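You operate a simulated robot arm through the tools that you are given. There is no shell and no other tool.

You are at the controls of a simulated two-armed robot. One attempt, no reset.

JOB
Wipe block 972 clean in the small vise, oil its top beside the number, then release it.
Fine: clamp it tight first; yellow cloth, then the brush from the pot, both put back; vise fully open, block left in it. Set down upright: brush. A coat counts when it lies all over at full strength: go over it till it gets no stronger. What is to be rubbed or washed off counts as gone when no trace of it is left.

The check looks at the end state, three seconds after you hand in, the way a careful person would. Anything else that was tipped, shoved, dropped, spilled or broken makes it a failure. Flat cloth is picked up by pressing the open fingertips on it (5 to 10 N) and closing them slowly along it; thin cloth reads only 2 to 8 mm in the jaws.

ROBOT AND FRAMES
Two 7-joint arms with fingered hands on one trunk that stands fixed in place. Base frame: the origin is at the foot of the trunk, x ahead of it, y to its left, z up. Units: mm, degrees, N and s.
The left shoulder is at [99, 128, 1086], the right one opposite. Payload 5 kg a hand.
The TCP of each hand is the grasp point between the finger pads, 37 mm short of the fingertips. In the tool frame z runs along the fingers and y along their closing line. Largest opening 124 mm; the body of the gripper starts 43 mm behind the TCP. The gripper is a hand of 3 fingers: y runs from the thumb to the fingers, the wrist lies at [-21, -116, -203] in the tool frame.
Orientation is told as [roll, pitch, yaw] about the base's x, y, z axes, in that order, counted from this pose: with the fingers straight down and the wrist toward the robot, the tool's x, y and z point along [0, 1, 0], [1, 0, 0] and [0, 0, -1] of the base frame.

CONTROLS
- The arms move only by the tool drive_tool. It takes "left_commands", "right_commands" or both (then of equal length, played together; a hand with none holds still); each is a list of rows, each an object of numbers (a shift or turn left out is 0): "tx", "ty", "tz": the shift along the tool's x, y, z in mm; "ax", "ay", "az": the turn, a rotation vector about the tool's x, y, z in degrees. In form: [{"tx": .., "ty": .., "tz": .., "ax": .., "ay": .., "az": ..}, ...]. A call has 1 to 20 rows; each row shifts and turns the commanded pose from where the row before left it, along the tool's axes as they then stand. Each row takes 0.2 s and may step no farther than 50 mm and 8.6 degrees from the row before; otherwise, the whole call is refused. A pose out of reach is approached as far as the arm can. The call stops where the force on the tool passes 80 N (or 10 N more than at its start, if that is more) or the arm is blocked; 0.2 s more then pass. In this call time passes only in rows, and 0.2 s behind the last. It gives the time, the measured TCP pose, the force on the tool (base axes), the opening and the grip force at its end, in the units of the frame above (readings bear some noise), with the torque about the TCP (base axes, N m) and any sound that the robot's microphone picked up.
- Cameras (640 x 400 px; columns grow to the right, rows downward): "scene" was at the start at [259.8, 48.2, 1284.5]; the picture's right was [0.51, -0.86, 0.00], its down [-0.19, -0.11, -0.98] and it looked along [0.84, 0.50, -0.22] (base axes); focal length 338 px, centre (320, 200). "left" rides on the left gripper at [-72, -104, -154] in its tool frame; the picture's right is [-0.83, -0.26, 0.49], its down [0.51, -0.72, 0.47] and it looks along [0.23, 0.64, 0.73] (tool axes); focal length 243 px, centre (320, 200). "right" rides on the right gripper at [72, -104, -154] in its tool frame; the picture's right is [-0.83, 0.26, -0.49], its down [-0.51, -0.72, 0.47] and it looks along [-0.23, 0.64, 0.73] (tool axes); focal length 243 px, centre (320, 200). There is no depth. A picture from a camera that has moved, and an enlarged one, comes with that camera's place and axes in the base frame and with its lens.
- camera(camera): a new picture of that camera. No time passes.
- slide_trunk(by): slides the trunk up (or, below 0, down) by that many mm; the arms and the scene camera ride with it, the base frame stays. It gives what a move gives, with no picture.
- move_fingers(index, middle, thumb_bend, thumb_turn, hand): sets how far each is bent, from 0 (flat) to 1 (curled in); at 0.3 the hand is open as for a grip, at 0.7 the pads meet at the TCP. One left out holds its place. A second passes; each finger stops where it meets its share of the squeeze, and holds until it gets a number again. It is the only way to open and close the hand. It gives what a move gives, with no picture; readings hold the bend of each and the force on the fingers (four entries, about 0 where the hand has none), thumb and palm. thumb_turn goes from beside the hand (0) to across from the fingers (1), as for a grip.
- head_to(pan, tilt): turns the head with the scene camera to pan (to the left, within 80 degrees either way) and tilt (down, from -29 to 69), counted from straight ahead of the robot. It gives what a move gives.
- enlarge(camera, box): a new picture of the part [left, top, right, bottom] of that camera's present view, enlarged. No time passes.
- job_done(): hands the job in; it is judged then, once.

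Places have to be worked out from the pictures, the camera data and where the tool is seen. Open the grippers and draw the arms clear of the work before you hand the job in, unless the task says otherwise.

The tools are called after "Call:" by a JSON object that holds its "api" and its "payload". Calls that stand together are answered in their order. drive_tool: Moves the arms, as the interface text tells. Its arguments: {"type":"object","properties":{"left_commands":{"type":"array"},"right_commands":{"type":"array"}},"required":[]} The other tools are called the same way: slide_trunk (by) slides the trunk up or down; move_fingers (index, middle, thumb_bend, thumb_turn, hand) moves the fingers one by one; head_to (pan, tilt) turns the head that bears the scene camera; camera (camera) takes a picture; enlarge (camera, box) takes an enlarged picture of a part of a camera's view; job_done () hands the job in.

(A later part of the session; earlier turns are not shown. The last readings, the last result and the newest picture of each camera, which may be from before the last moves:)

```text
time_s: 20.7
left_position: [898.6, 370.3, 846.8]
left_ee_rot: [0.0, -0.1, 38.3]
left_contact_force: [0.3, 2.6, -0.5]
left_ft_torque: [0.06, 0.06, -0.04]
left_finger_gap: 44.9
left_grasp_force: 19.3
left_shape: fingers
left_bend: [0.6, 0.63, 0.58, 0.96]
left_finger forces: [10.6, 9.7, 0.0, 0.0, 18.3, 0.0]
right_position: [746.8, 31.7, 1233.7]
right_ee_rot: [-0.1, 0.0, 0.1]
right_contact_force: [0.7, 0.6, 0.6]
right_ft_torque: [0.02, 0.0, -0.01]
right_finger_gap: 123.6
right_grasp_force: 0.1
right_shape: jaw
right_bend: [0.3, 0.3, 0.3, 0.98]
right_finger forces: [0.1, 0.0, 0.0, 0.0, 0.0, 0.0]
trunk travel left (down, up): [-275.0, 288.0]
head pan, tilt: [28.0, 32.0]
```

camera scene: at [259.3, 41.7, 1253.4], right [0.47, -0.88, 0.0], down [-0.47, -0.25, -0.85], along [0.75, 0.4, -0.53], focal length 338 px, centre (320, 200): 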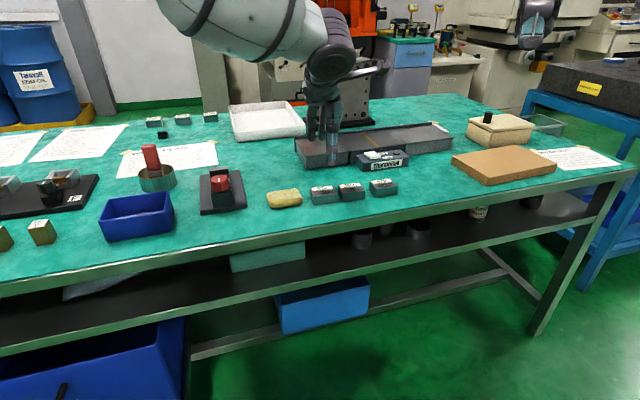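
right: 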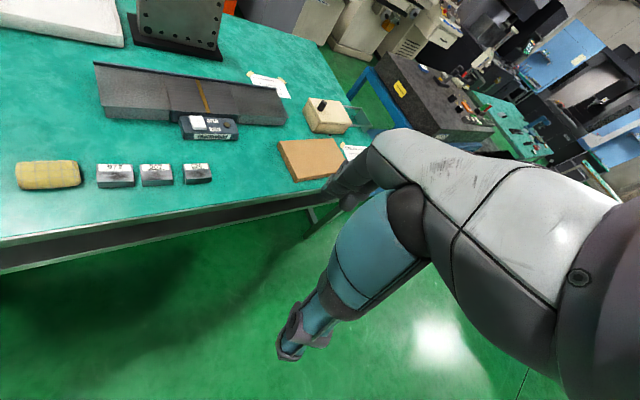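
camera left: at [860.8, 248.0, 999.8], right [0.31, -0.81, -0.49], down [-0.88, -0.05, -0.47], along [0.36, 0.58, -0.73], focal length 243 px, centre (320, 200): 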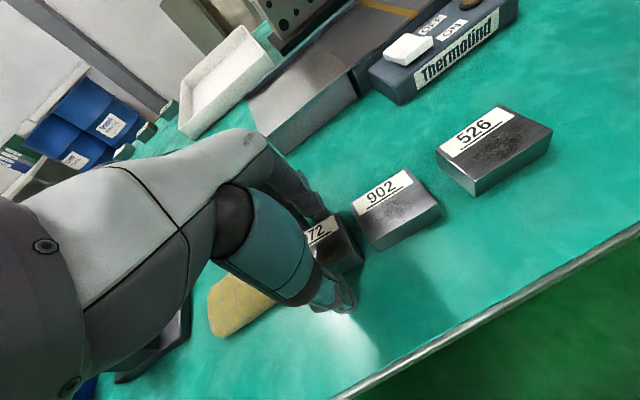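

The grip is 19 N at 45 mm. I'll lift slowly, first a little, then clear, and check.

Call:
{"api": "drive_tool", "payload": {"left_commands": [{"tz": -5}, {"tz": -10}, {"tz": -20}, {"tz": -30}, {"tz": -35}]}}

Call:
{"api": "enlarge", "payload": {"camera": "scene", "box": [260, 70, 420, 220]}}

Call:
{"api": "camera", "payload": {"camera": "left"}}

```text
time_s: 21.9
left_position: [894.3, 371.6, 949.4]
left_ee_rot: [0.0, 0.1, 38.2]
left_contact_force: [-1.0, -0.3, -5.0]
left_ft_torque: [0.01, -0.06, 0.01]
left_finger_gap: 45.0
left_grasp_force: 18.5
left_shape: fingers
left_bend: [0.6, 0.64, 0.58, 0.96]
left_finger forces: [10.3, 8.2, 0.0, 0.0, 18.7, 0.0]
right_position: [746.0, 30.5, 1235.1]
right_ee_rot: [0.0, 0.0, 0.0]
right_contact_force: [-0.3, 0.7, 0.2]
right_ft_torque: [0.02, 0.01, 0.0]
right_finger_gap: 123.4
right_grasp_force: 0.2
right_shape: jaw
right_bend: [0.3, 0.3, 0.3, 0.98]
right_finger forces: [0.0, 0.0, 0.1, 0.0, 0.0, 0.0]
trunk travel left (down, up): [-275.0, 288.0]
head pan, tilt: [28.0, 32.0]
```

```text
2.67 times, centred on (340, 145) of scene
camera zoom: at [258.2, 42.0, 1253.7], right [0.47, -0.88, 0.0], down [-0.47, -0.25, -0.85], along [0.75, 0.4, -0.53], focal length 900 px, centre (267, 347)
```

zoom: 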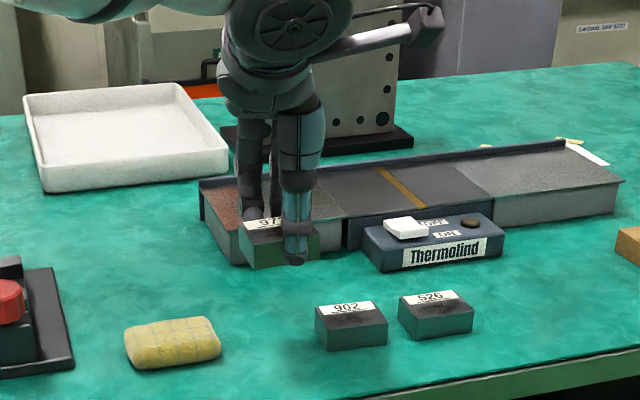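

```text
taken
camera left: at [857.4, 248.8, 1101.9], right [0.31, -0.81, -0.49], down [-0.88, -0.05, -0.47], along [0.36, 0.58, -0.73], focal length 243 px, centre (320, 200)
```

left: 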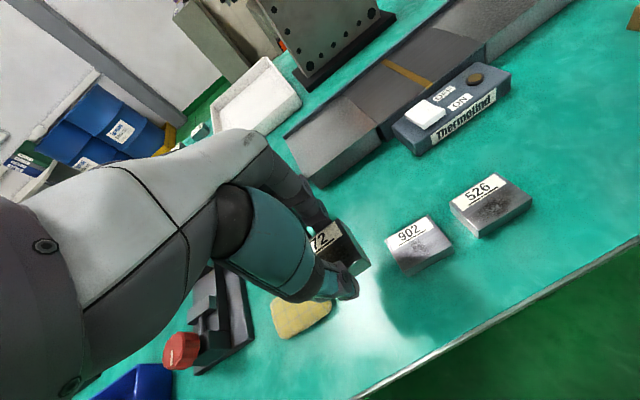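

Block 972 is lifted and its weight shows as −5 N. I'll carry it to the free strip in front of the cloth and vise, about [737, 448], and turn it to line up with the vise axis (yaw 45).

Call:
{"api": "drive_tool", "payload": {"left_commands": [{"tx": 32.06, "ty": -15.66}, {"tx": 32.06, "ty": -15.66}, {"tx": 32.06, "ty": -15.66}, {"tx": 32.06, "ty": -15.66}, {"tx": 32.06, "ty": -15.66}, {"az": -6.7}, {"tz": 25}, {"tz": 25}, {"tz": 25}, {"tz": 15}]}}

Call:
{"api": "enlarge", "payload": {"camera": "scene", "box": [180, 110, 340, 240]}}

Call:
{"api": "camera", "payload": {"camera": "left"}}

```text
time_s: 24.1
left_position: [735.4, 448.6, 856.9]
left_ee_rot: [0.0, 0.0, 45.0]
left_contact_force: [-0.1, 0.3, -5.2]
left_ft_torque: [-0.01, 0.0, 0.04]
left_finger_gap: 45.1
left_grasp_force: 18.6
left_shape: fingers
left_bend: [0.6, 0.64, 0.58, 0.95]
left_finger forces: [10.4, 7.9, 0.0, 0.1, 18.4, 0.1]
right_position: [747.9, 31.9, 1233.9]
right_ee_rot: [-0.1, -0.1, -0.2]
right_contact_force: [-0.1, 0.8, -0.1]
right_ft_torque: [0.0, 0.02, 0.02]
right_finger_gap: 123.9
right_grasp_force: 0.1
right_shape: jaw
right_bend: [0.3, 0.3, 0.3, 0.98]
right_finger forces: [0.1, 0.0, 0.0, 0.0, 0.1, 0.0]
trunk travel left (down, up): [-275.0, 288.0]
head pan, tilt: [28.0, 32.0]
```

```text
3.08 times, centred on (260, 175) of scene
camera zoom: at [259.5, 43.3, 1253.3], right [0.47, -0.88, 0.0], down [-0.47, -0.25, -0.85], along [0.75, 0.4, -0.53], focal length 1039 px, centre (505, 277)
```

zoom: 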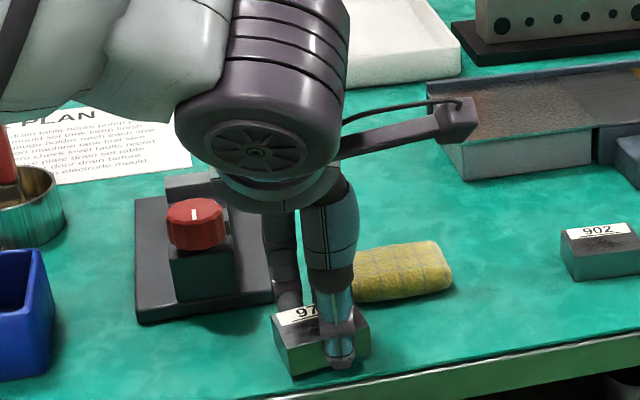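

```text
taken
camera left: at [713.2, 322.8, 1009.5], right [0.4, -0.77, -0.49], down [-0.87, -0.15, -0.47], along [0.29, 0.62, -0.73], focal length 243 px, centre (320, 200)
```

left: 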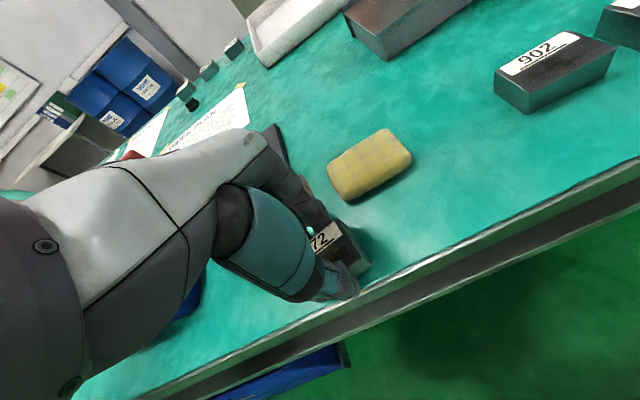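

The block hangs about 10 mm above the strip, safely inside the bench edge. I'll lower it in small steps until contact.

Call:
{"api": "drive_tool", "payload": {"left_commands": [{"tz": 4}, {"tz": 3}, {"tz": 1.5}]}}

```text
time_s: 24.9
left_position: [737.7, 446.8, 848.4]
left_ee_rot: [0.0, 0.0, 45.1]
left_contact_force: [0.4, 0.0, -5.0]
left_ft_torque: [0.0, -0.03, 0.0]
left_finger_gap: 44.8
left_grasp_force: 18.5
left_shape: fingers
left_bend: [0.6, 0.64, 0.58, 0.95]
left_finger forces: [10.3, 7.9, 0.0, 0.1, 18.4, 0.0]
right_position: [747.1, 30.6, 1233.5]
right_ee_rot: [0.0, 0.0, 0.0]
right_contact_force: [-0.5, 0.8, -0.7]
right_ft_torque: [0.01, 0.01, 0.02]
right_finger_gap: 123.6
right_grasp_force: 0.1
right_shape: jaw
right_bend: [0.3, 0.3, 0.3, 0.98]
right_finger forces: [0.0, 0.0, 0.0, 0.0, 0.1, 0.0]
trunk travel left (down, up): [-275.0, 288.0]
head pan, tilt: [28.0, 32.0]
```

No contact yet at z 848.4. I'll step down another 2.5 mm slowly.

Call:
{"api": "drive_tool", "payload": {"left_commands": [{"tz": 1}, {"tz": 0.8}]}}

```text
time_s: 25.5
left_position: [736.8, 447.9, 846.7]
left_ee_rot: [-0.1, -0.1, 45.0]
left_contact_force: [1.5, 0.1, -1.9]
left_ft_torque: [-0.01, 0.04, 0.01]
left_finger_gap: 44.9
left_grasp_force: 18.5
left_shape: fingers
left_bend: [0.6, 0.64, 0.58, 0.95]
left_finger forces: [10.3, 8.3, 0.0, 0.1, 18.3, 0.0]
right_position: [746.2, 30.3, 1234.3]
right_ee_rot: [0.1, 0.1, 0.0]
right_contact_force: [0.1, -0.7, 0.3]
right_ft_torque: [0.01, -0.03, -0.04]
right_finger_gap: 123.5
right_grasp_force: 0.0
right_shape: jaw
right_bend: [0.3, 0.3, 0.3, 0.98]
right_finger forces: [0.0, 0.1, 0.1, 0.1, 0.0, 0.1]
trunk travel left (down, up): [-275.0, 288.0]
head pan, tilt: [28.0, 32.0]
```

The weight is being taken up by the bench (−1.9 N), so the block is touching. I'll go down a last half millimetre and open the fingers.

Call:
{"api": "drive_tool", "payload": {"left_commands": [{"tz": 0.6}]}}

Call:
{"api": "move_fingers", "payload": {"hand": "left", "index": 0.47, "middle": 0.47, "thumb_bend": 0.47}}

Call:
{"api": "enlarge", "payload": {"camera": "scene", "box": [180, 110, 340, 240]}}

```text
time_s: 25.9
left_position: [736.0, 447.6, 847.7]
left_ee_rot: [0.1, 0.0, 45.0]
left_contact_force: [1.4, -0.1, 0.2]
left_ft_torque: [-0.1, 0.05, 0.0]
left_finger_gap: 44.8
left_grasp_force: 18.7
left_shape: fingers
left_bend: [0.6, 0.64, 0.58, 0.95]
left_finger forces: [10.7, 8.6, 0.0, 0.0, 18.5, 0.0]
right_position: [746.1, 32.6, 1234.7]
right_ee_rot: [0.0, 0.1, 0.0]
right_contact_force: [-0.9, -0.1, 0.5]
right_ft_torque: [0.01, 0.01, -0.02]
right_finger_gap: 123.6
right_grasp_force: 0.1
right_shape: jaw
right_bend: [0.3, 0.3, 0.3, 0.98]
right_finger forces: [0.1, 0.0, 0.1, 0.0, 0.0, 0.0]
trunk travel left (down, up): [-275.0, 288.0]
head pan, tilt: [28.0, 32.0]
```

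```text
time_s: 26.9
left_position: [735.6, 447.9, 846.9]
left_ee_rot: [0.0, 0.0, 45.0]
left_contact_force: [0.1, 0.3, -0.5]
left_ft_torque: [0.01, 0.01, -0.02]
left_finger_gap: 76.5
left_grasp_force: 0.1
left_shape: fingers
left_bend: [0.47, 0.47, 0.47, 0.97]
left_finger forces: [0.0, 0.0, 0.1, 0.0, 0.0, 0.0]
right_position: [745.8, 30.6, 1235.0]
right_ee_rot: [-0.1, 0.0, 0.0]
right_contact_force: [1.0, 0.7, -0.1]
right_ft_torque: [0.0, 0.03, -0.01]
right_finger_gap: 123.6
right_grasp_force: 0.1
right_shape: jaw
right_bend: [0.3, 0.3, 0.3, 0.98]
right_finger forces: [0.1, 0.0, 0.0, 0.0, 0.0, 0.1]
trunk travel left (down, up): [-275.0, 288.0]
head pan, tilt: [28.0, 32.0]
```

```text
3.08 times, centred on (260, 175) of scene
camera zoom: at [258.9, 42.2, 1253.5], right [0.47, -0.88, 0.0], down [-0.47, -0.25, -0.85], along [0.75, 0.4, -0.53], focal length 1039 px, centre (505, 277)
```

zoom: 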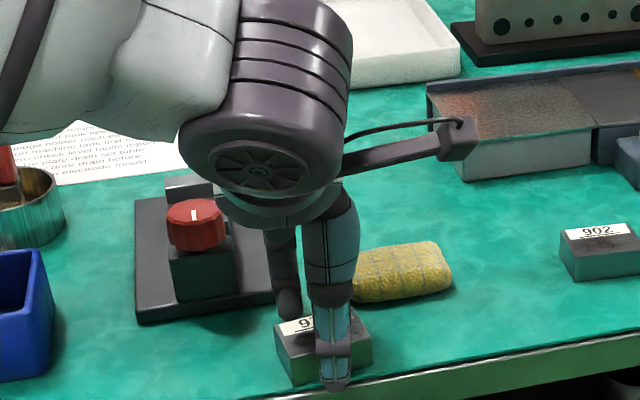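

The block stands released in the strip. I'll rise straight up, open the hand fully and turn it to yaw −45 with a 30° tilt for the regrip.

Call:
{"api": "drive_tool", "payload": {"left_commands": [{"tz": -20}, {"tz": -40}, {"tz": -40}, {"tz": -20}]}}

Call:
{"api": "move_fingers", "payload": {"hand": "left", "index": 0.3, "middle": 0.3, "thumb_bend": 0.3}}

Call:
{"api": "drive_tool", "payload": {"left_commands": [{"az": 8.2}, {"az": 8.2}, {"az": 8.2}, {"az": 8.2}, {"az": 8.2}, {"az": 8.2}, {"az": 8.2}, {"az": 8.2}, {"az": 8.2}, {"az": 8.2}, {"az": 8}, {"ay": 7.5}, {"ay": 7.5}, {"ay": 7.5}, {"ay": 7.5}]}}

Call:
{"api": "camera", "payload": {"camera": "left"}}

Call:
{"api": "camera", "payload": {"camera": "scene"}}

```text
time_s: 27.9
left_position: [735.9, 447.6, 966.8]
left_ee_rot: [-0.1, -0.1, 44.9]
left_contact_force: [-0.2, 0.3, -0.3]
left_ft_torque: [0.0, 0.01, 0.02]
left_finger_gap: 76.4
left_grasp_force: 0.1
left_shape: fingers
left_bend: [0.47, 0.47, 0.47, 0.97]
left_finger forces: [0.1, 0.0, 0.1, 0.0, 0.0, 0.1]
right_position: [745.7, 30.2, 1235.4]
right_ee_rot: [0.0, 0.0, 0.1]
right_contact_force: [0.7, 0.1, -0.5]
right_ft_torque: [0.01, -0.03, -0.02]
right_finger_gap: 123.5
right_grasp_force: 0.0
right_shape: jaw
right_bend: [0.3, 0.3, 0.3, 0.98]
right_finger forces: [0.0, 0.0, 0.0, 0.0, 0.0, 0.1]
trunk travel left (down, up): [-275.0, 288.0]
head pan, tilt: [28.0, 32.0]
```

```text
time_s: 28.9
left_position: [736.8, 448.8, 965.9]
left_ee_rot: [0.1, 0.0, 45.2]
left_contact_force: [0.2, 0.0, 0.4]
left_ft_torque: [-0.01, 0.01, -0.02]
left_finger_gap: 128.4
left_grasp_force: 0.1
left_shape: fingers
left_bend: [0.3, 0.3, 0.3, 0.97]
left_finger forces: [0.0, 0.0, 0.0, 0.0, 0.0, 0.1]
right_position: [746.2, 31.1, 1235.2]
right_ee_rot: [0.1, 0.1, 0.0]
right_contact_force: [-0.1, -0.1, 0.2]
right_ft_torque: [0.04, 0.03, -0.01]
right_finger_gap: 123.7
right_grasp_force: 0.0
right_shape: jaw
right_bend: [0.3, 0.3, 0.3, 0.98]
right_finger forces: [0.0, 0.0, 0.1, 0.0, 0.0, 0.0]
trunk travel left (down, up): [-275.0, 288.0]
head pan, tilt: [28.0, 32.0]
```

```text
time_s: 32.1
left_position: [735.4, 446.6, 966.8]
left_ee_rot: [30.1, -0.1, -45.0]
left_contact_force: [0.7, -0.8, 0.6]
left_ft_torque: [-0.03, -0.02, 0.02]
left_finger_gap: 128.4
left_grasp_force: 0.0
left_shape: fingers
left_bend: [0.3, 0.3, 0.3, 0.97]
left_finger forces: [0.0, 0.0, 0.0, 0.1, 0.0, 0.0]
right_position: [745.4, 31.4, 1235.8]
right_ee_rot: [0.1, 0.0, 0.0]
right_contact_force: [-0.4, -0.2, -0.1]
right_ft_torque: [0.01, 0.01, 0.01]
right_finger_gap: 123.8
right_grasp_force: 0.1
right_shape: jaw
right_bend: [0.3, 0.3, 0.3, 0.98]
right_finger forces: [0.1, 0.0, 0.0, 0.0, 0.0, 0.0]
trunk travel left (down, up): [-275.0, 288.0]
head pan, tilt: [28.0, 32.0]
```

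```text
taken
camera left: at [562.8, 421.7, 1061.8], right [-0.52, -0.15, -0.84], down [-0.03, 0.99, -0.15], along [0.85, -0.05, -0.52], focal length 243 px, centre (320, 200)
```

left: 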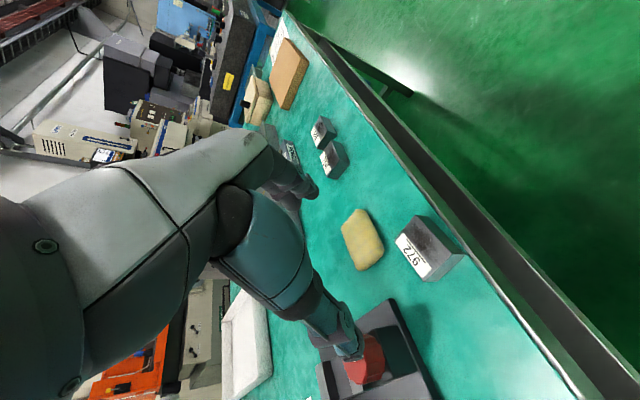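

```text
taken
camera scene: at [258.3, 42.0, 1253.6], right [0.47, -0.88, 0.0], down [-0.47, -0.25, -0.85], along [0.75, 0.4, -0.53], focal length 338 px, centre (320, 200)
```

scene: 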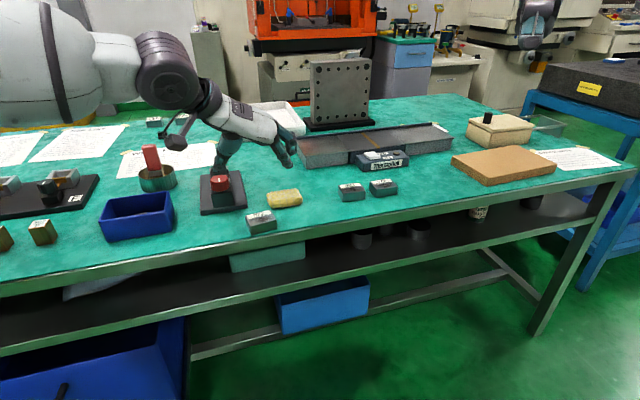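

I'll enlarge the block in the left view to measure its exact place and angle in the strip.

Call:
{"api": "enlarge", "payload": {"camera": "left", "box": [370, 190, 490, 300]}}

Call:
{"api": "enlarge", "payload": {"camera": "scene", "box": [220, 170, 320, 250]}}

```text
3.64 times, centred on (430, 245) of left
camera zoom: at [562.8, 421.7, 1061.8], right [-0.52, -0.15, -0.84], down [-0.03, 0.99, -0.15], along [0.85, -0.05, -0.52], focal length 882 px, centre (-80, 36)
```

zoom: 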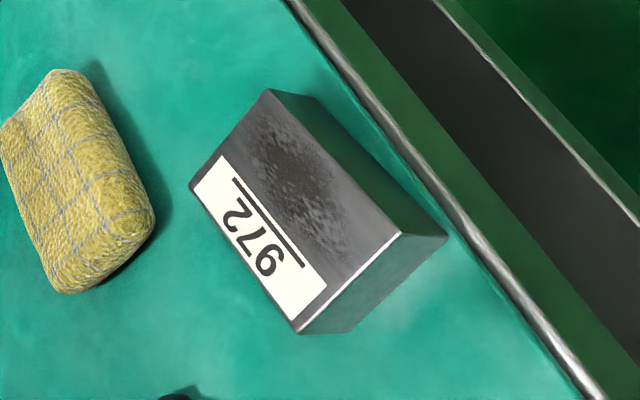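

```text
5.00 times, centred on (270, 210) of scene
camera zoom: at [258.3, 42.0, 1253.6], right [0.47, -0.88, 0.0], down [-0.47, -0.25, -0.85], along [0.75, 0.4, -0.53], focal length 1688 px, centre (570, 150)
```

zoom: 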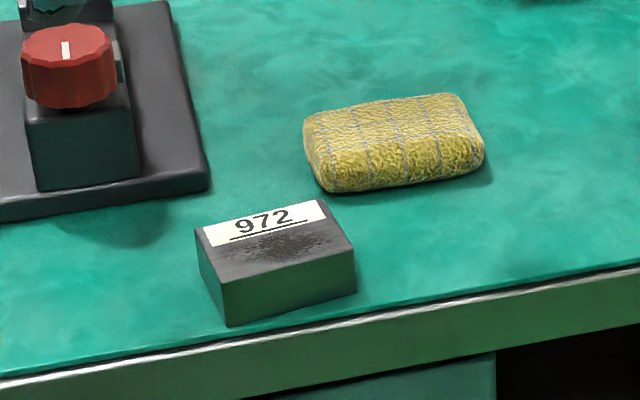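

The block's centre is at about [731, 441.5] and it turned a few degrees in the grip: its long side now points along −37.4°. I'll align the hand with it (yaw −37.4) and come down to about 25 mm above grip height.

Call:
{"api": "drive_tool", "payload": {"left_commands": [{"ax": 3.8, "az": -6.58}, {"tx": -20.8, "ty": -0.1, "tz": 24.4}, {"tx": -20.8, "ty": -0.1, "tz": 24.4}, {"tx": -20.8, "ty": -0.1, "tz": 24.4}]}}

Call:
{"api": "camera", "payload": {"camera": "left"}}

Call:
{"api": "enlarge", "payload": {"camera": "scene", "box": [180, 130, 340, 250]}}

```text
time_s: 33.1
left_position: [725.8, 435.6, 871.1]
left_ee_rot: [30.0, 0.0, -37.5]
left_contact_force: [0.3, 0.3, 0.2]
left_ft_torque: [-0.02, 0.01, 0.0]
left_finger_gap: 128.6
left_grasp_force: 0.1
left_shape: fingers
left_bend: [0.3, 0.3, 0.3, 0.97]
left_finger forces: [0.0, 0.0, 0.1, 0.0, 0.0, 0.1]
right_position: [747.5, 30.6, 1234.9]
right_ee_rot: [0.0, -0.1, -0.1]
right_contact_force: [0.6, -0.4, 0.1]
right_ft_torque: [-0.02, 0.0, -0.02]
right_finger_gap: 123.6
right_grasp_force: 0.0
right_shape: jaw
right_bend: [0.3, 0.3, 0.3, 0.98]
right_finger forces: [0.0, 0.1, 0.0, 0.0, 0.0, 0.1]
trunk travel left (down, up): [-275.0, 288.0]
head pan, tilt: [28.0, 32.0]
```

```text
taken
camera left: at [557.3, 386.7, 967.5], right [-0.5, -0.22, -0.84], down [-0.16, 0.97, -0.15], along [0.85, 0.06, -0.52], focal length 243 px, centre (320, 200)
```

left: 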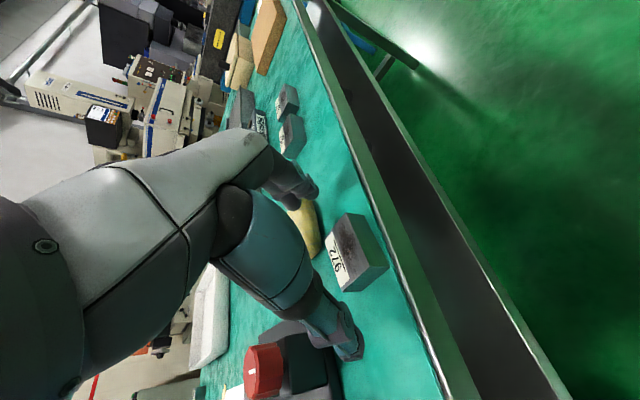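

```text
3.33 times, centred on (260, 190) of scene
camera zoom: at [259.3, 42.4, 1253.4], right [0.47, -0.88, 0.0], down [-0.47, -0.25, -0.85], along [0.75, 0.4, -0.53], focal length 1125 px, centre (520, 233)
```

zoom: 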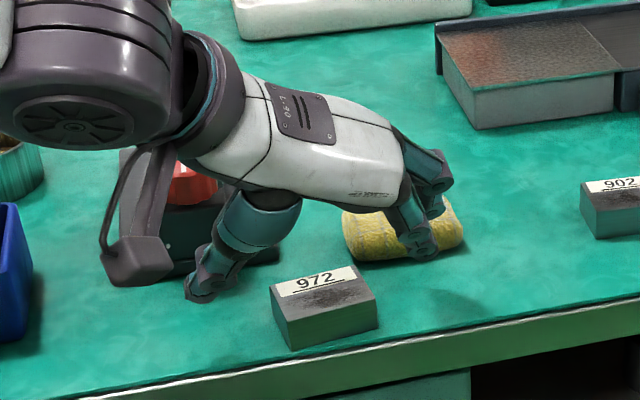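

The block sits centred between thumb and fingers in both views. I'll lower the last 21 mm to grip height.

Call:
{"api": "drive_tool", "payload": {"left_commands": [{"tx": -9.2, "ty": 0.2, "tz": 6.8}, {"tx": -9.2, "ty": 0.2, "tz": 6.8}]}}

Call:
{"api": "move_fingers", "payload": {"hand": "left", "index": 0.5, "middle": 0.5, "thumb_bend": 0.5}}

Call:
{"api": "camera", "payload": {"camera": "left"}}

Call:
{"api": "enlarge", "payload": {"camera": "scene", "box": [200, 150, 320, 240]}}

```text
time_s: 33.7
left_position: [720.6, 427.0, 850.4]
left_ee_rot: [30.0, 0.0, -37.5]
left_contact_force: [0.1, -0.3, 0.5]
left_ft_torque: [-0.02, -0.01, -0.01]
left_finger_gap: 128.6
left_grasp_force: 0.2
left_shape: fingers
left_bend: [0.3, 0.3, 0.3, 0.97]
left_finger forces: [0.1, 0.0, 0.0, 0.1, 0.0, 0.0]
right_position: [745.3, 30.5, 1234.3]
right_ee_rot: [0.0, 0.0, -0.1]
right_contact_force: [-0.5, 0.2, 0.4]
right_ft_torque: [-0.03, 0.0, 0.03]
right_finger_gap: 123.3
right_grasp_force: 0.1
right_shape: jaw
right_bend: [0.3, 0.3, 0.3, 0.98]
right_finger forces: [0.0, 0.1, 0.0, 0.1, 0.0, 0.1]
trunk travel left (down, up): [-275.0, 288.0]
head pan, tilt: [28.0, 32.0]
```

```text
time_s: 34.7
left_position: [719.6, 427.1, 849.3]
left_ee_rot: [30.0, 0.0, -37.5]
left_contact_force: [-0.6, -0.2, -0.1]
left_ft_torque: [0.0, -0.02, -0.04]
left_finger_gap: 68.4
left_grasp_force: 0.1
left_shape: fingers
left_bend: [0.5, 0.5, 0.5, 0.97]
left_finger forces: [0.0, 0.0, 0.0, 0.0, 0.0, 0.1]
right_position: [746.1, 30.7, 1233.7]
right_ee_rot: [0.1, -0.1, 0.1]
right_contact_force: [0.1, 0.7, -0.2]
right_ft_torque: [-0.01, 0.0, 0.01]
right_finger_gap: 123.4
right_grasp_force: 0.1
right_shape: jaw
right_bend: [0.3, 0.3, 0.3, 0.98]
right_finger forces: [0.1, 0.0, 0.1, 0.1, 0.0, 0.0]
trunk travel left (down, up): [-275.0, 288.0]
head pan, tilt: [28.0, 32.0]
```

```text
taken
camera left: at [552.3, 379.0, 946.3], right [-0.5, -0.22, -0.84], down [-0.16, 0.97, -0.15], along [0.85, 0.06, -0.52], focal length 243 px, centre (320, 200)
```

left: 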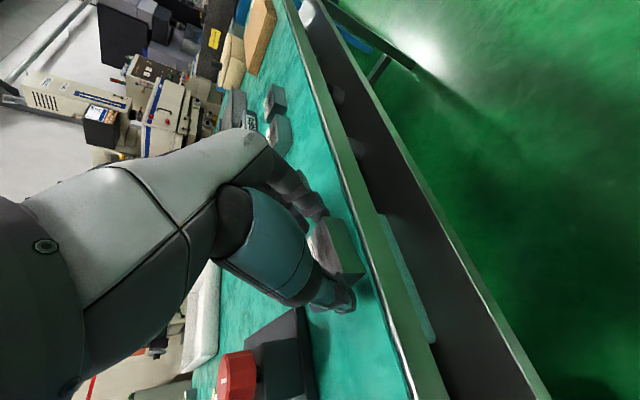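

```text
4.44 times, centred on (260, 195) of scene
camera zoom: at [259.0, 42.3, 1253.5], right [0.47, -0.88, 0.0], down [-0.47, -0.25, -0.85], along [0.75, 0.4, -0.53], focal length 1500 px, centre (587, 222)
```

zoom: 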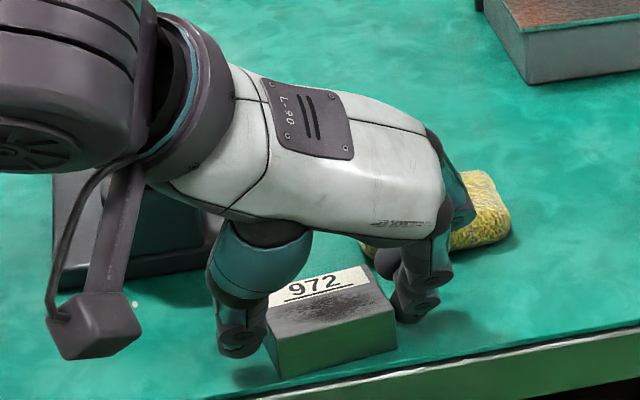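

The block lies between thumb and fingers with about 5 mm clearance each side. I'll close to 0.61 for a moderate squeeze of around 12 N.

Call:
{"api": "move_fingers", "payload": {"hand": "left", "index": 0.61, "middle": 0.61, "thumb_bend": 0.61}}

Call:
{"api": "enlarge", "payload": {"camera": "scene", "box": [200, 150, 320, 240]}}

```text
time_s: 35.7
left_position: [719.1, 426.5, 851.2]
left_ee_rot: [30.1, 0.0, -37.3]
left_contact_force: [3.1, -0.9, 2.9]
left_ft_torque: [0.09, -0.16, -0.07]
left_finger_gap: 60.3
left_grasp_force: 12.3
left_shape: fingers
left_bend: [0.53, 0.57, 0.53, 0.97]
left_finger forces: [8.1, 6.0, 0.1, 0.0, 11.0, 0.0]
right_position: [746.2, 30.5, 1234.3]
right_ee_rot: [0.0, 0.0, 0.0]
right_contact_force: [0.2, 0.1, -0.4]
right_ft_torque: [0.02, 0.0, 0.0]
right_finger_gap: 123.6
right_grasp_force: 0.1
right_shape: jaw
right_bend: [0.3, 0.3, 0.3, 0.98]
right_finger forces: [0.0, 0.0, 0.0, 0.1, 0.0, 0.0]
trunk travel left (down, up): [-275.0, 288.0]
head pan, tilt: [28.0, 32.0]
```

```text
4.44 times, centred on (260, 195) of scene
camera zoom: at [259.0, 42.0, 1253.5], right [0.47, -0.88, 0.0], down [-0.47, -0.25, -0.85], along [0.75, 0.4, -0.53], focal length 1500 px, centre (587, 222)
```

zoom: 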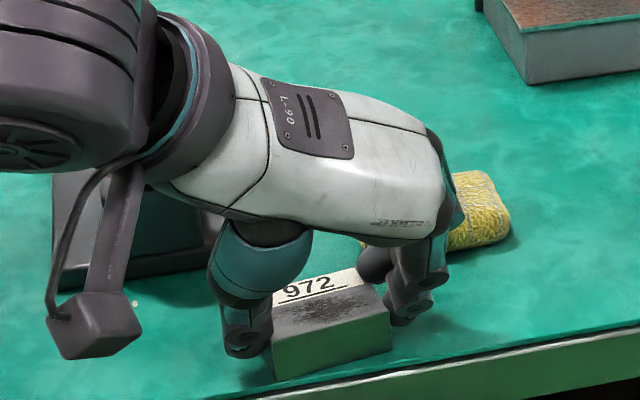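

Gripped at 12 N with the block still flat. I'll lift it 10 mm, then more, and look.

Call:
{"api": "drive_tool", "payload": {"left_commands": [{"tx": 2.5, "tz": -4.33}, {"tx": 5, "tz": -8.66}, {"tx": 10, "tz": -17.3}, {"tx": 20, "tz": -34.6}]}}

Call:
{"api": "enlarge", "payload": {"camera": "scene", "box": [200, 110, 320, 240]}}

Call:
{"api": "enlarge", "payload": {"camera": "left", "box": [270, 180, 390, 330]}}

```text
time_s: 36.7
left_position: [720.1, 424.2, 925.6]
left_ee_rot: [30.1, -0.1, -37.4]
left_contact_force: [-0.9, -0.2, -5.3]
left_ft_torque: [-0.07, 0.03, 0.0]
left_finger_gap: 60.3
left_grasp_force: 11.0
left_shape: fingers
left_bend: [0.53, 0.59, 0.54, 0.96]
left_finger forces: [7.8, 2.9, 0.0, 0.0, 10.9, 0.0]
right_position: [746.0, 29.6, 1236.2]
right_ee_rot: [0.2, 0.0, 0.0]
right_contact_force: [-0.1, -0.2, -0.8]
right_ft_torque: [0.02, -0.05, 0.03]
right_finger_gap: 123.7
right_grasp_force: 0.1
right_shape: jaw
right_bend: [0.3, 0.3, 0.3, 0.98]
right_finger forces: [0.1, 0.0, 0.1, 0.0, 0.0, 0.0]
trunk travel left (down, up): [-275.0, 288.0]
head pan, tilt: [28.0, 32.0]
```

```text
3.08 times, centred on (260, 175) of scene
camera zoom: at [258.2, 41.2, 1253.7], right [0.47, -0.88, 0.0], down [-0.47, -0.25, -0.85], along [0.75, 0.4, -0.53], focal length 1039 px, centre (505, 277)
```

zoom: 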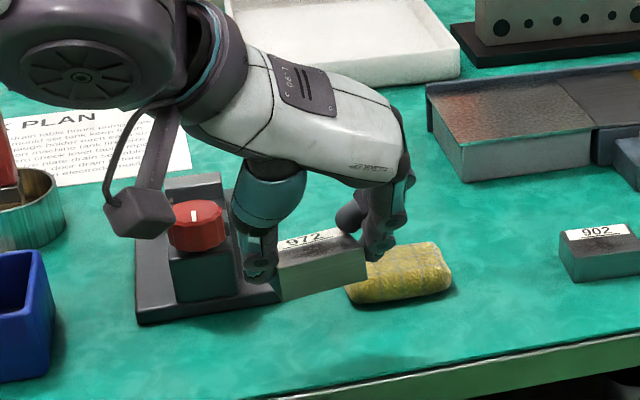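

```text
2.67 times, centred on (330, 255) of left
camera zoom: at [553.3, 376.4, 1021.0], right [-0.5, -0.22, -0.84], down [-0.16, 0.97, -0.15], along [0.85, 0.06, -0.52], focal length 647 px, centre (293, 53)
```

zoom: 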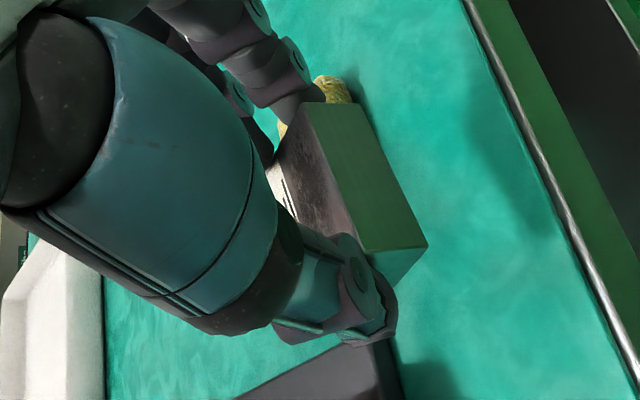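

The block is held with −5.3 N of weight. I'll zoom in on it to see whether it hangs level and aligned.

Call:
{"api": "enlarge", "payload": {"camera": "scene", "box": [250, 165, 310, 215]}}

```text
8.00 times, centred on (280, 190) of scene
camera zoom: at [258.2, 41.2, 1253.7], right [0.47, -0.88, 0.0], down [-0.47, -0.25, -0.85], along [0.75, 0.4, -0.53], focal length 2700 px, centre (640, 280)
```

zoom: 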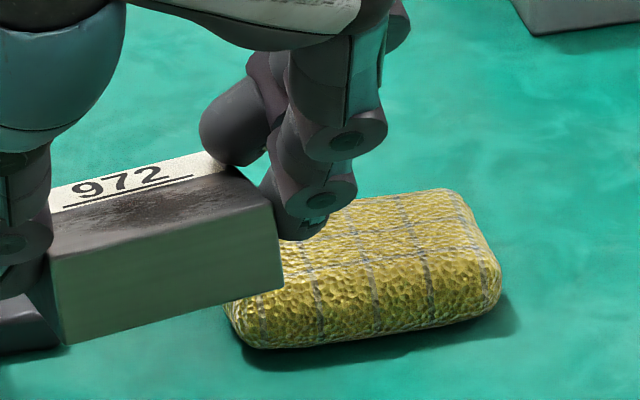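

The block is level and lined up with the hand (its corners match my prediction for a flat block at −37.4°). I'll raise it well clear of the knob, turn to yaw −45 and carry it above the vise gap.

Call:
{"api": "drive_tool", "payload": {"left_commands": [{"tx": 17.5, "tz": -30.3}, {"ax": -3.8, "az": 6.58}, {"tx": 32.44, "ty": -15.86, "tz": 18.73}, {"tx": 32.44, "ty": -15.86, "tz": 18.73}, {"tx": 32.44, "ty": -15.86, "tz": 18.73}, {"tx": 32.44, "ty": -15.86, "tz": 18.73}, {"tx": 32.44, "ty": -15.86, "tz": 18.73}]}}

Call:
{"api": "camera", "payload": {"camera": "left"}}

Call:
{"api": "enlarge", "payload": {"camera": "scene", "box": [160, 90, 300, 220]}}

```text
time_s: 38.3
left_position: [796.3, 617.6, 957.1]
left_ee_rot: [29.9, 0.1, -44.9]
left_contact_force: [-0.2, 0.6, -5.2]
left_ft_torque: [-0.1, 0.02, 0.0]
left_finger_gap: 60.5
left_grasp_force: 10.7
left_shape: fingers
left_bend: [0.53, 0.59, 0.54, 0.96]
left_finger forces: [7.9, 3.0, 0.0, 0.0, 10.9, 0.0]
right_position: [747.8, 31.5, 1233.6]
right_ee_rot: [-0.1, 0.0, 0.0]
right_contact_force: [0.6, 0.5, -0.2]
right_ft_torque: [-0.03, 0.01, 0.02]
right_finger_gap: 123.8
right_grasp_force: 0.0
right_shape: jaw
right_bend: [0.3, 0.3, 0.3, 0.98]
right_finger forces: [0.0, 0.0, 0.0, 0.0, 0.0, 0.0]
trunk travel left (down, up): [-275.0, 288.0]
head pan, tilt: [28.0, 32.0]
```

```text
taken
camera left: at [624.4, 592.5, 1052.8], right [-0.52, -0.15, -0.84], down [-0.03, 0.99, -0.16], along [0.85, -0.05, -0.52], focal length 243 px, centre (320, 200)
```

left: 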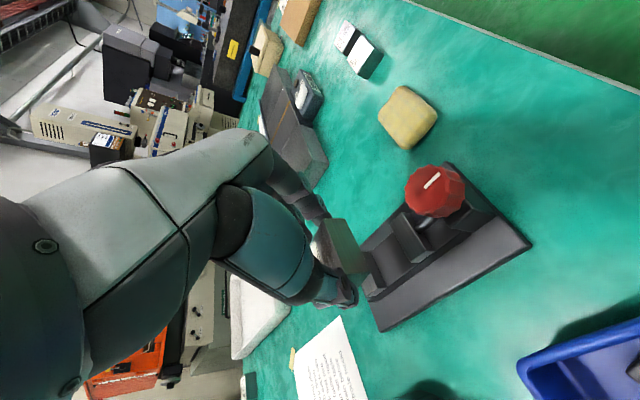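

```text
3.08 times, centred on (230, 155) of scene
camera zoom: at [260.1, 43.6, 1253.1], right [0.47, -0.88, 0.0], down [-0.47, -0.25, -0.85], along [0.75, 0.4, -0.53], focal length 1039 px, centre (597, 338)
```

zoom: 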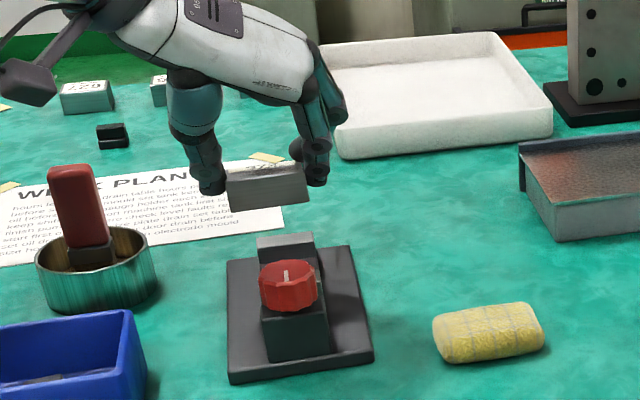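

The block hangs above the vise gap. I'll come down about 42 mm so it is just above the jaw tops, then check the alignment.

Call:
{"api": "drive_tool", "payload": {"left_commands": [{"tx": -7, "tz": 12.13}, {"tx": -7, "tz": 12.13}, {"tx": -7, "tz": 12.13}]}}

Call:
{"api": "enlarge", "payload": {"camera": "left", "box": [290, 150, 450, 320]}}

Call:
{"api": "enlarge", "payload": {"camera": "scene", "box": [190, 130, 270, 210]}}

```text
time_s: 39.1
left_position: [797.5, 617.0, 917.1]
left_ee_rot: [29.9, 0.1, -45.1]
left_contact_force: [-0.8, 0.3, -5.0]
left_ft_torque: [-0.07, 0.04, -0.02]
left_finger_gap: 60.2
left_grasp_force: 11.0
left_shape: fingers
left_bend: [0.53, 0.59, 0.54, 0.96]
left_finger forces: [7.9, 3.0, 0.0, 0.0, 10.9, 0.0]
right_position: [747.1, 31.2, 1233.8]
right_ee_rot: [0.0, -0.1, 0.0]
right_contact_force: [0.1, -0.7, 0.0]
right_ft_torque: [-0.02, -0.01, 0.0]
right_finger_gap: 123.8
right_grasp_force: 0.0
right_shape: jaw
right_bend: [0.3, 0.3, 0.3, 0.98]
right_finger forces: [0.0, 0.1, 0.0, 0.0, 0.0, 0.0]
trunk travel left (down, up): [-275.0, 288.0]
head pan, tilt: [28.0, 32.0]
```

```text
2.35 times, centred on (370, 235) of left
camera zoom: at [624.7, 591.1, 1013.3], right [-0.52, -0.15, -0.84], down [-0.03, 0.99, -0.16], along [0.85, -0.05, -0.52], focal length 571 px, centre (202, 118)
```

zoom: 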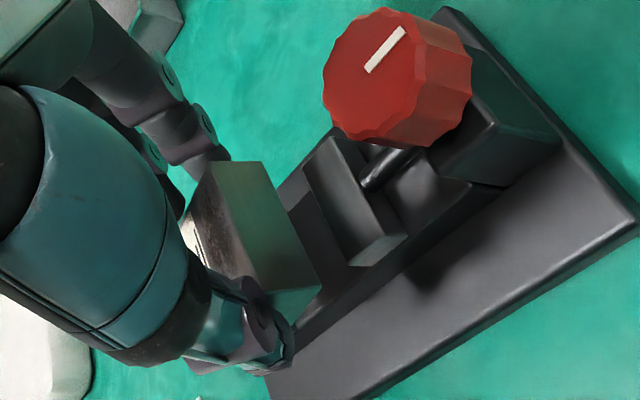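

```text
5.00 times, centred on (230, 170) of scene
camera zoom: at [259.7, 42.8, 1253.3], right [0.47, -0.88, 0.0], down [-0.47, -0.25, -0.85], along [0.75, 0.4, -0.53], focal length 1688 px, centre (770, 350)
```

zoom: 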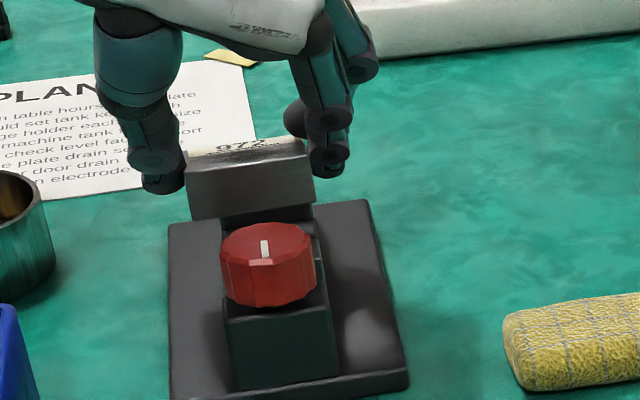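

The block is above the gap, but slightly toward the front jaw and to the left compared with the jaws in the same view. I'll shift it about 2.7 mm outward and 3 mm right and lower it 14 mm for a closer check.

Call:
{"api": "drive_tool", "payload": {"left_commands": [{"tx": -2.3, "ty": 1.5, "tz": 6.75}, {"tx": -2.3, "ty": 1.5, "tz": 6.75}]}}

Call:
{"api": "enlarge", "payload": {"camera": "left", "box": [310, 180, 430, 290]}}

Call:
{"api": "enlarge", "payload": {"camera": "scene", "box": [190, 130, 270, 210]}}

```text
time_s: 39.7
left_position: [800.9, 616.9, 902.8]
left_ee_rot: [30.0, 0.0, -45.0]
left_contact_force: [-0.2, -0.4, -4.3]
left_ft_torque: [-0.06, 0.04, 0.01]
left_finger_gap: 60.3
left_grasp_force: 11.3
left_shape: fingers
left_bend: [0.53, 0.59, 0.54, 0.96]
left_finger forces: [7.9, 3.0, 0.0, 0.0, 11.0, 0.0]
right_position: [747.3, 32.8, 1234.2]
right_ee_rot: [0.0, 0.0, 0.0]
right_contact_force: [0.1, 0.2, 1.1]
right_ft_torque: [0.0, -0.02, 0.01]
right_finger_gap: 123.6
right_grasp_force: 0.0
right_shape: jaw
right_bend: [0.3, 0.3, 0.3, 0.98]
right_finger forces: [0.0, 0.1, 0.0, 0.0, 0.2, 0.1]
trunk travel left (down, up): [-275.0, 288.0]
head pan, tilt: [28.0, 32.0]
```

```text
3.64 times, centred on (370, 235) of left
camera zoom: at [628.8, 590.9, 999.2], right [-0.52, -0.15, -0.84], down [-0.03, 0.99, -0.15], along [0.85, -0.05, -0.52], focal length 882 px, centre (138, 73)
```

zoom: 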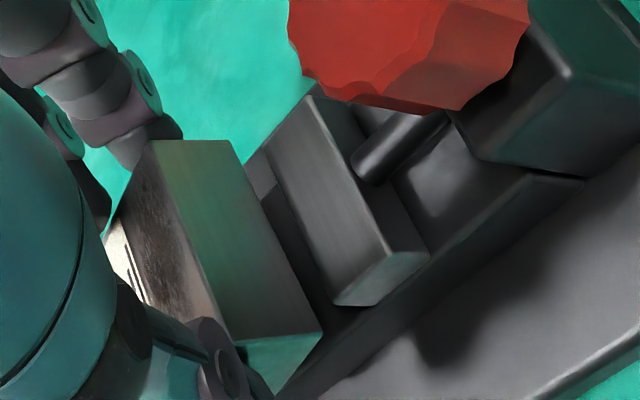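

```text
5.00 times, centred on (230, 170) of scene
camera zoom: at [259.8, 42.9, 1253.3], right [0.47, -0.88, 0.0], down [-0.47, -0.25, -0.85], along [0.75, 0.4, -0.53], focal length 1688 px, centre (770, 350)
```

zoom: 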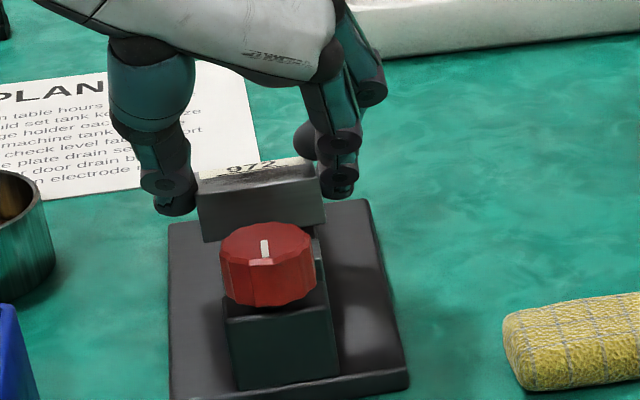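

Seen from the same camera, the block's front face is now about 3.8 mm behind the front jaw face and laterally centred, which matches equal clearance. I'll lower it 8 mm into the gap and check the force.

Call:
{"api": "drive_tool", "payload": {"left_commands": [{"tx": -2, "tz": 3.46}, {"tx": -2, "tz": 3.46}]}}

Call:
{"api": "enlarge", "payload": {"camera": "left", "box": [310, 180, 430, 290]}}

```text
time_s: 40.3
left_position: [800.3, 615.5, 895.9]
left_ee_rot: [30.0, 0.0, -45.0]
left_contact_force: [1.0, -0.1, -5.7]
left_ft_torque: [-0.05, 0.04, -0.03]
left_finger_gap: 60.3
left_grasp_force: 10.8
left_shape: fingers
left_bend: [0.53, 0.59, 0.54, 0.96]
left_finger forces: [7.7, 3.2, 0.0, 0.0, 11.0, 0.1]
right_position: [746.2, 31.9, 1234.0]
right_ee_rot: [0.0, -0.1, 0.1]
right_contact_force: [-0.1, 0.1, 0.4]
right_ft_torque: [0.0, 0.01, -0.01]
right_finger_gap: 123.3
right_grasp_force: 0.1
right_shape: jaw
right_bend: [0.3, 0.3, 0.3, 0.98]
right_finger forces: [0.0, 0.1, 0.0, 0.1, 0.0, 0.0]
trunk travel left (down, up): [-275.0, 288.0]
head pan, tilt: [28.0, 32.0]
```

```text
3.64 times, centred on (370, 235) of left
camera zoom: at [628.2, 590.3, 991.3], right [-0.52, -0.15, -0.84], down [-0.03, 0.99, -0.16], along [0.85, -0.05, -0.52], focal length 882 px, centre (138, 73)
```

zoom: 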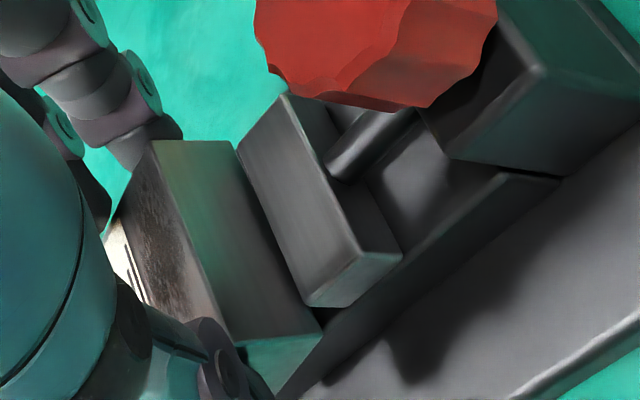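

Still free, with the front jaw edge visibly clear of the block. I'll keep lowering in 2 mm steps toward the bed.

Call:
{"api": "drive_tool", "payload": {"left_commands": [{"tx": -1, "tz": 1.73}, {"tx": -1, "tz": 1.73}, {"tx": -1, "tz": 1.73}]}}

Call:
{"api": "enlarge", "payload": {"camera": "left", "box": [310, 180, 430, 290]}}

```text
time_s: 41.1
left_position: [799.9, 616.1, 890.6]
left_ee_rot: [30.0, 0.0, -44.9]
left_contact_force: [-0.3, 0.3, -3.3]
left_ft_torque: [-0.02, -0.05, 0.0]
left_finger_gap: 60.3
left_grasp_force: 10.4
left_shape: fingers
left_bend: [0.53, 0.59, 0.54, 0.96]
left_finger forces: [7.7, 3.3, 0.0, 0.0, 11.3, 0.1]
right_position: [747.1, 30.9, 1234.0]
right_ee_rot: [0.0, 0.0, 0.1]
right_contact_force: [-0.1, 0.4, 0.5]
right_ft_torque: [0.0, -0.01, 0.02]
right_finger_gap: 123.6
right_grasp_force: 0.1
right_shape: jaw
right_bend: [0.3, 0.3, 0.3, 0.98]
right_finger forces: [0.0, 0.0, 0.0, 0.0, 0.0, 0.0]
trunk travel left (down, up): [-275.0, 288.0]
head pan, tilt: [28.0, 32.0]
```

```text
3.64 times, centred on (370, 235) of left
camera zoom: at [627.7, 590.0, 986.5], right [-0.52, -0.15, -0.84], down [-0.03, 0.99, -0.15], along [0.85, -0.05, -0.52], focal length 882 px, centre (138, 73)
```

zoom: 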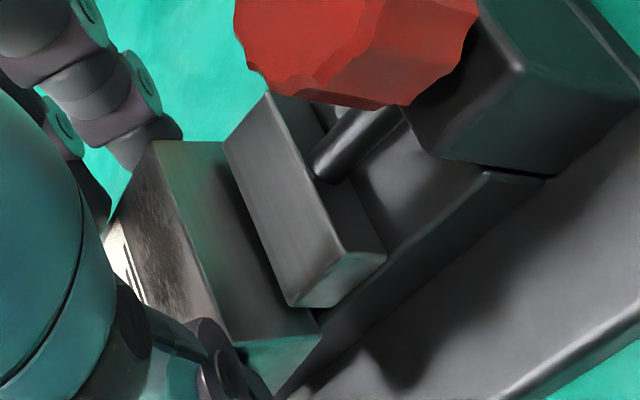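

The vertical force is easing to −3.3 N, so the bottom may be starting to touch. I'll continue 1 mm at a time.

Call:
{"api": "drive_tool", "payload": {"left_commands": [{"tx": -0.5, "tz": 0.87}]}}

Call:
{"api": "drive_tool", "payload": {"left_commands": [{"tx": -0.5, "tz": 0.87}]}}

```text
time_s: 41.5
left_position: [799.8, 615.4, 889.8]
left_ee_rot: [29.9, 0.1, -45.0]
left_contact_force: [-0.3, 0.2, -3.0]
left_ft_torque: [-0.04, -0.02, 0.03]
left_finger_gap: 60.4
left_grasp_force: 11.3
left_shape: fingers
left_bend: [0.53, 0.59, 0.54, 0.96]
left_finger forces: [7.8, 3.6, 0.0, 0.0, 11.1, 0.1]
right_position: [746.3, 31.8, 1234.1]
right_ee_rot: [0.0, 0.0, 0.0]
right_contact_force: [-0.1, 0.3, 0.7]
right_ft_torque: [0.04, 0.0, 0.03]
right_finger_gap: 123.6
right_grasp_force: 0.1
right_shape: jaw
right_bend: [0.3, 0.3, 0.3, 0.98]
right_finger forces: [0.0, 0.0, 0.0, 0.1, 0.1, 0.0]
trunk travel left (down, up): [-275.0, 288.0]
head pan, tilt: [28.0, 32.0]
```

```text
time_s: 41.9
left_position: [800.3, 614.4, 888.9]
left_ee_rot: [30.0, 0.0, -44.9]
left_contact_force: [-0.4, -0.2, -1.6]
left_ft_torque: [-0.03, -0.04, 0.01]
left_finger_gap: 60.4
left_grasp_force: 11.7
left_shape: fingers
left_bend: [0.53, 0.59, 0.54, 0.96]
left_finger forces: [7.7, 3.8, 0.0, 0.0, 11.7, 0.0]
right_position: [747.1, 30.0, 1233.8]
right_ee_rot: [0.0, -0.1, 0.0]
right_contact_force: [0.5, 0.2, -0.2]
right_ft_torque: [0.04, 0.0, -0.01]
right_finger_gap: 123.9
right_grasp_force: 0.0
right_shape: jaw
right_bend: [0.3, 0.3, 0.3, 0.98]
right_finger forces: [0.0, 0.0, 0.0, 0.0, 0.1, 0.0]
trunk travel left (down, up): [-275.0, 288.0]
head pan, tilt: [28.0, 32.0]
```

The bed is taking the load (−1.6 N). Two more 0.8 mm steps to seat it flat.

Call:
{"api": "drive_tool", "payload": {"left_commands": [{"tx": -0.4, "tz": 0.7}, {"tx": -0.4, "tz": 0.7}]}}

Call:
{"api": "enlarge", "payload": {"camera": "left", "box": [310, 180, 430, 290]}}

Call:
{"api": "enlarge", "payload": {"camera": "scene", "box": [200, 140, 260, 200]}}

```text
time_s: 42.5
left_position: [800.7, 614.0, 888.0]
left_ee_rot: [30.1, 0.0, -45.0]
left_contact_force: [-1.3, -0.4, 3.3]
left_ft_torque: [0.02, -0.12, 0.0]
left_finger_gap: 60.2
left_grasp_force: 13.4
left_shape: fingers
left_bend: [0.53, 0.59, 0.54, 0.96]
left_finger forces: [7.4, 7.3, 0.0, 0.0, 11.9, 0.0]
right_position: [745.2, 30.4, 1233.1]
right_ee_rot: [0.0, 0.0, 0.1]
right_contact_force: [-0.2, 0.2, 0.1]
right_ft_torque: [0.0, 0.01, -0.01]
right_finger_gap: 123.4
right_grasp_force: 0.2
right_shape: jaw
right_bend: [0.3, 0.3, 0.3, 0.98]
right_finger forces: [0.1, 0.0, 0.0, 0.0, 0.0, 0.0]
trunk travel left (down, up): [-275.0, 288.0]
head pan, tilt: [28.0, 32.0]
```

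```text
3.64 times, centred on (370, 235) of left
camera zoom: at [627.4, 588.7, 983.7], right [-0.52, -0.15, -0.84], down [-0.03, 0.99, -0.15], along [0.85, -0.05, -0.52], focal length 882 px, centre (138, 73)
```

zoom: 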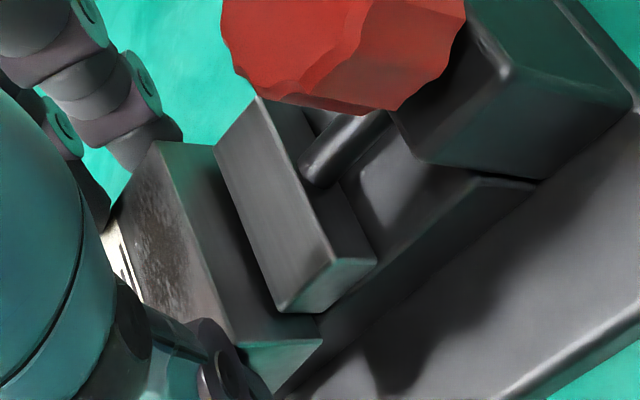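

```text
6.67 times, centred on (230, 170) of scene
camera zoom: at [258.5, 41.9, 1253.6], right [0.47, -0.88, 0.0], down [-0.47, -0.25, -0.85], along [0.75, 0.4, -0.53], focal length 2250 px, centre (920, 400)
```

zoom: 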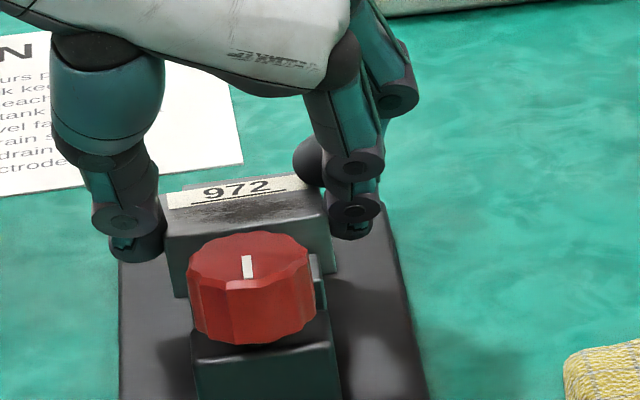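

The block is seated in the gap (now +3.3 N upward) and level between the jaws. I'll open the fingers.

Call:
{"api": "move_fingers", "payload": {"hand": "left", "index": 0.47, "middle": 0.47, "thumb_bend": 0.47}}

Call:
{"api": "enlarge", "payload": {"camera": "left", "box": [290, 160, 430, 300]}}

Call:
{"api": "enlarge", "payload": {"camera": "scene", "box": [200, 140, 260, 200]}}

```text
time_s: 43.5
left_position: [799.8, 615.5, 887.0]
left_ee_rot: [30.0, 0.1, -45.0]
left_contact_force: [0.4, -0.7, 0.0]
left_ft_torque: [0.02, -0.02, 0.04]
left_finger_gap: 76.5
left_grasp_force: 0.1
left_shape: fingers
left_bend: [0.47, 0.47, 0.47, 0.97]
left_finger forces: [0.0, 0.1, 0.0, 0.1, 0.0, 0.1]
right_position: [745.3, 30.4, 1235.1]
right_ee_rot: [-0.1, -0.1, 0.0]
right_contact_force: [-0.3, 0.5, -0.5]
right_ft_torque: [0.01, 0.0, 0.01]
right_finger_gap: 123.6
right_grasp_force: 0.0
right_shape: jaw
right_bend: [0.3, 0.3, 0.3, 0.98]
right_finger forces: [0.0, 0.0, 0.0, 0.0, 0.0, 0.1]
trunk travel left (down, up): [-275.0, 288.0]
head pan, tilt: [28.0, 32.0]
```

```text
2.86 times, centred on (360, 230) of left
camera zoom: at [627.5, 589.0, 983.0], right [-0.52, -0.15, -0.84], down [-0.03, 0.99, -0.15], along [0.85, -0.05, -0.52], focal length 693 px, centre (206, 114)
```

zoom: 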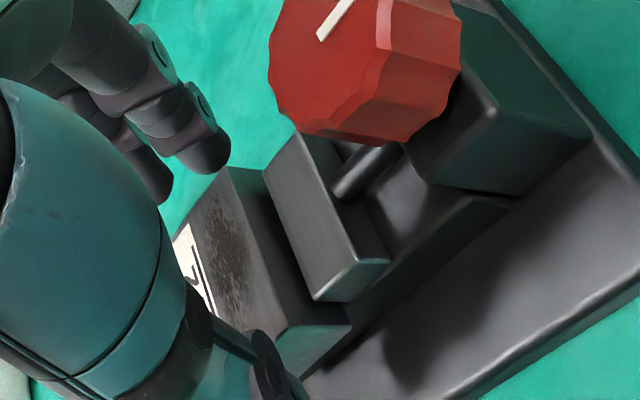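

```text
6.67 times, centred on (230, 170) of scene
camera zoom: at [258.8, 42.2, 1253.5], right [0.47, -0.88, 0.0], down [-0.47, -0.25, -0.85], along [0.75, 0.4, -0.53], focal length 2250 px, centre (920, 400)
```

zoom: 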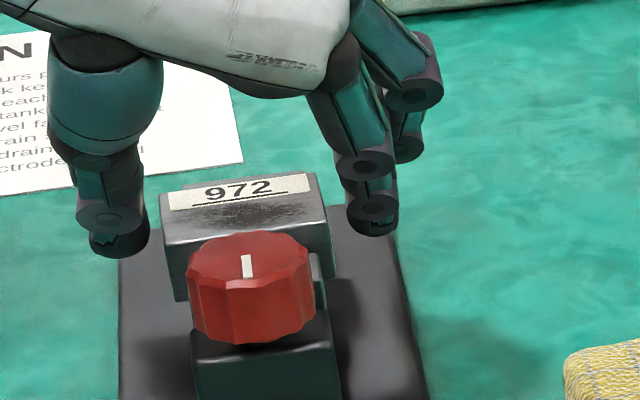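

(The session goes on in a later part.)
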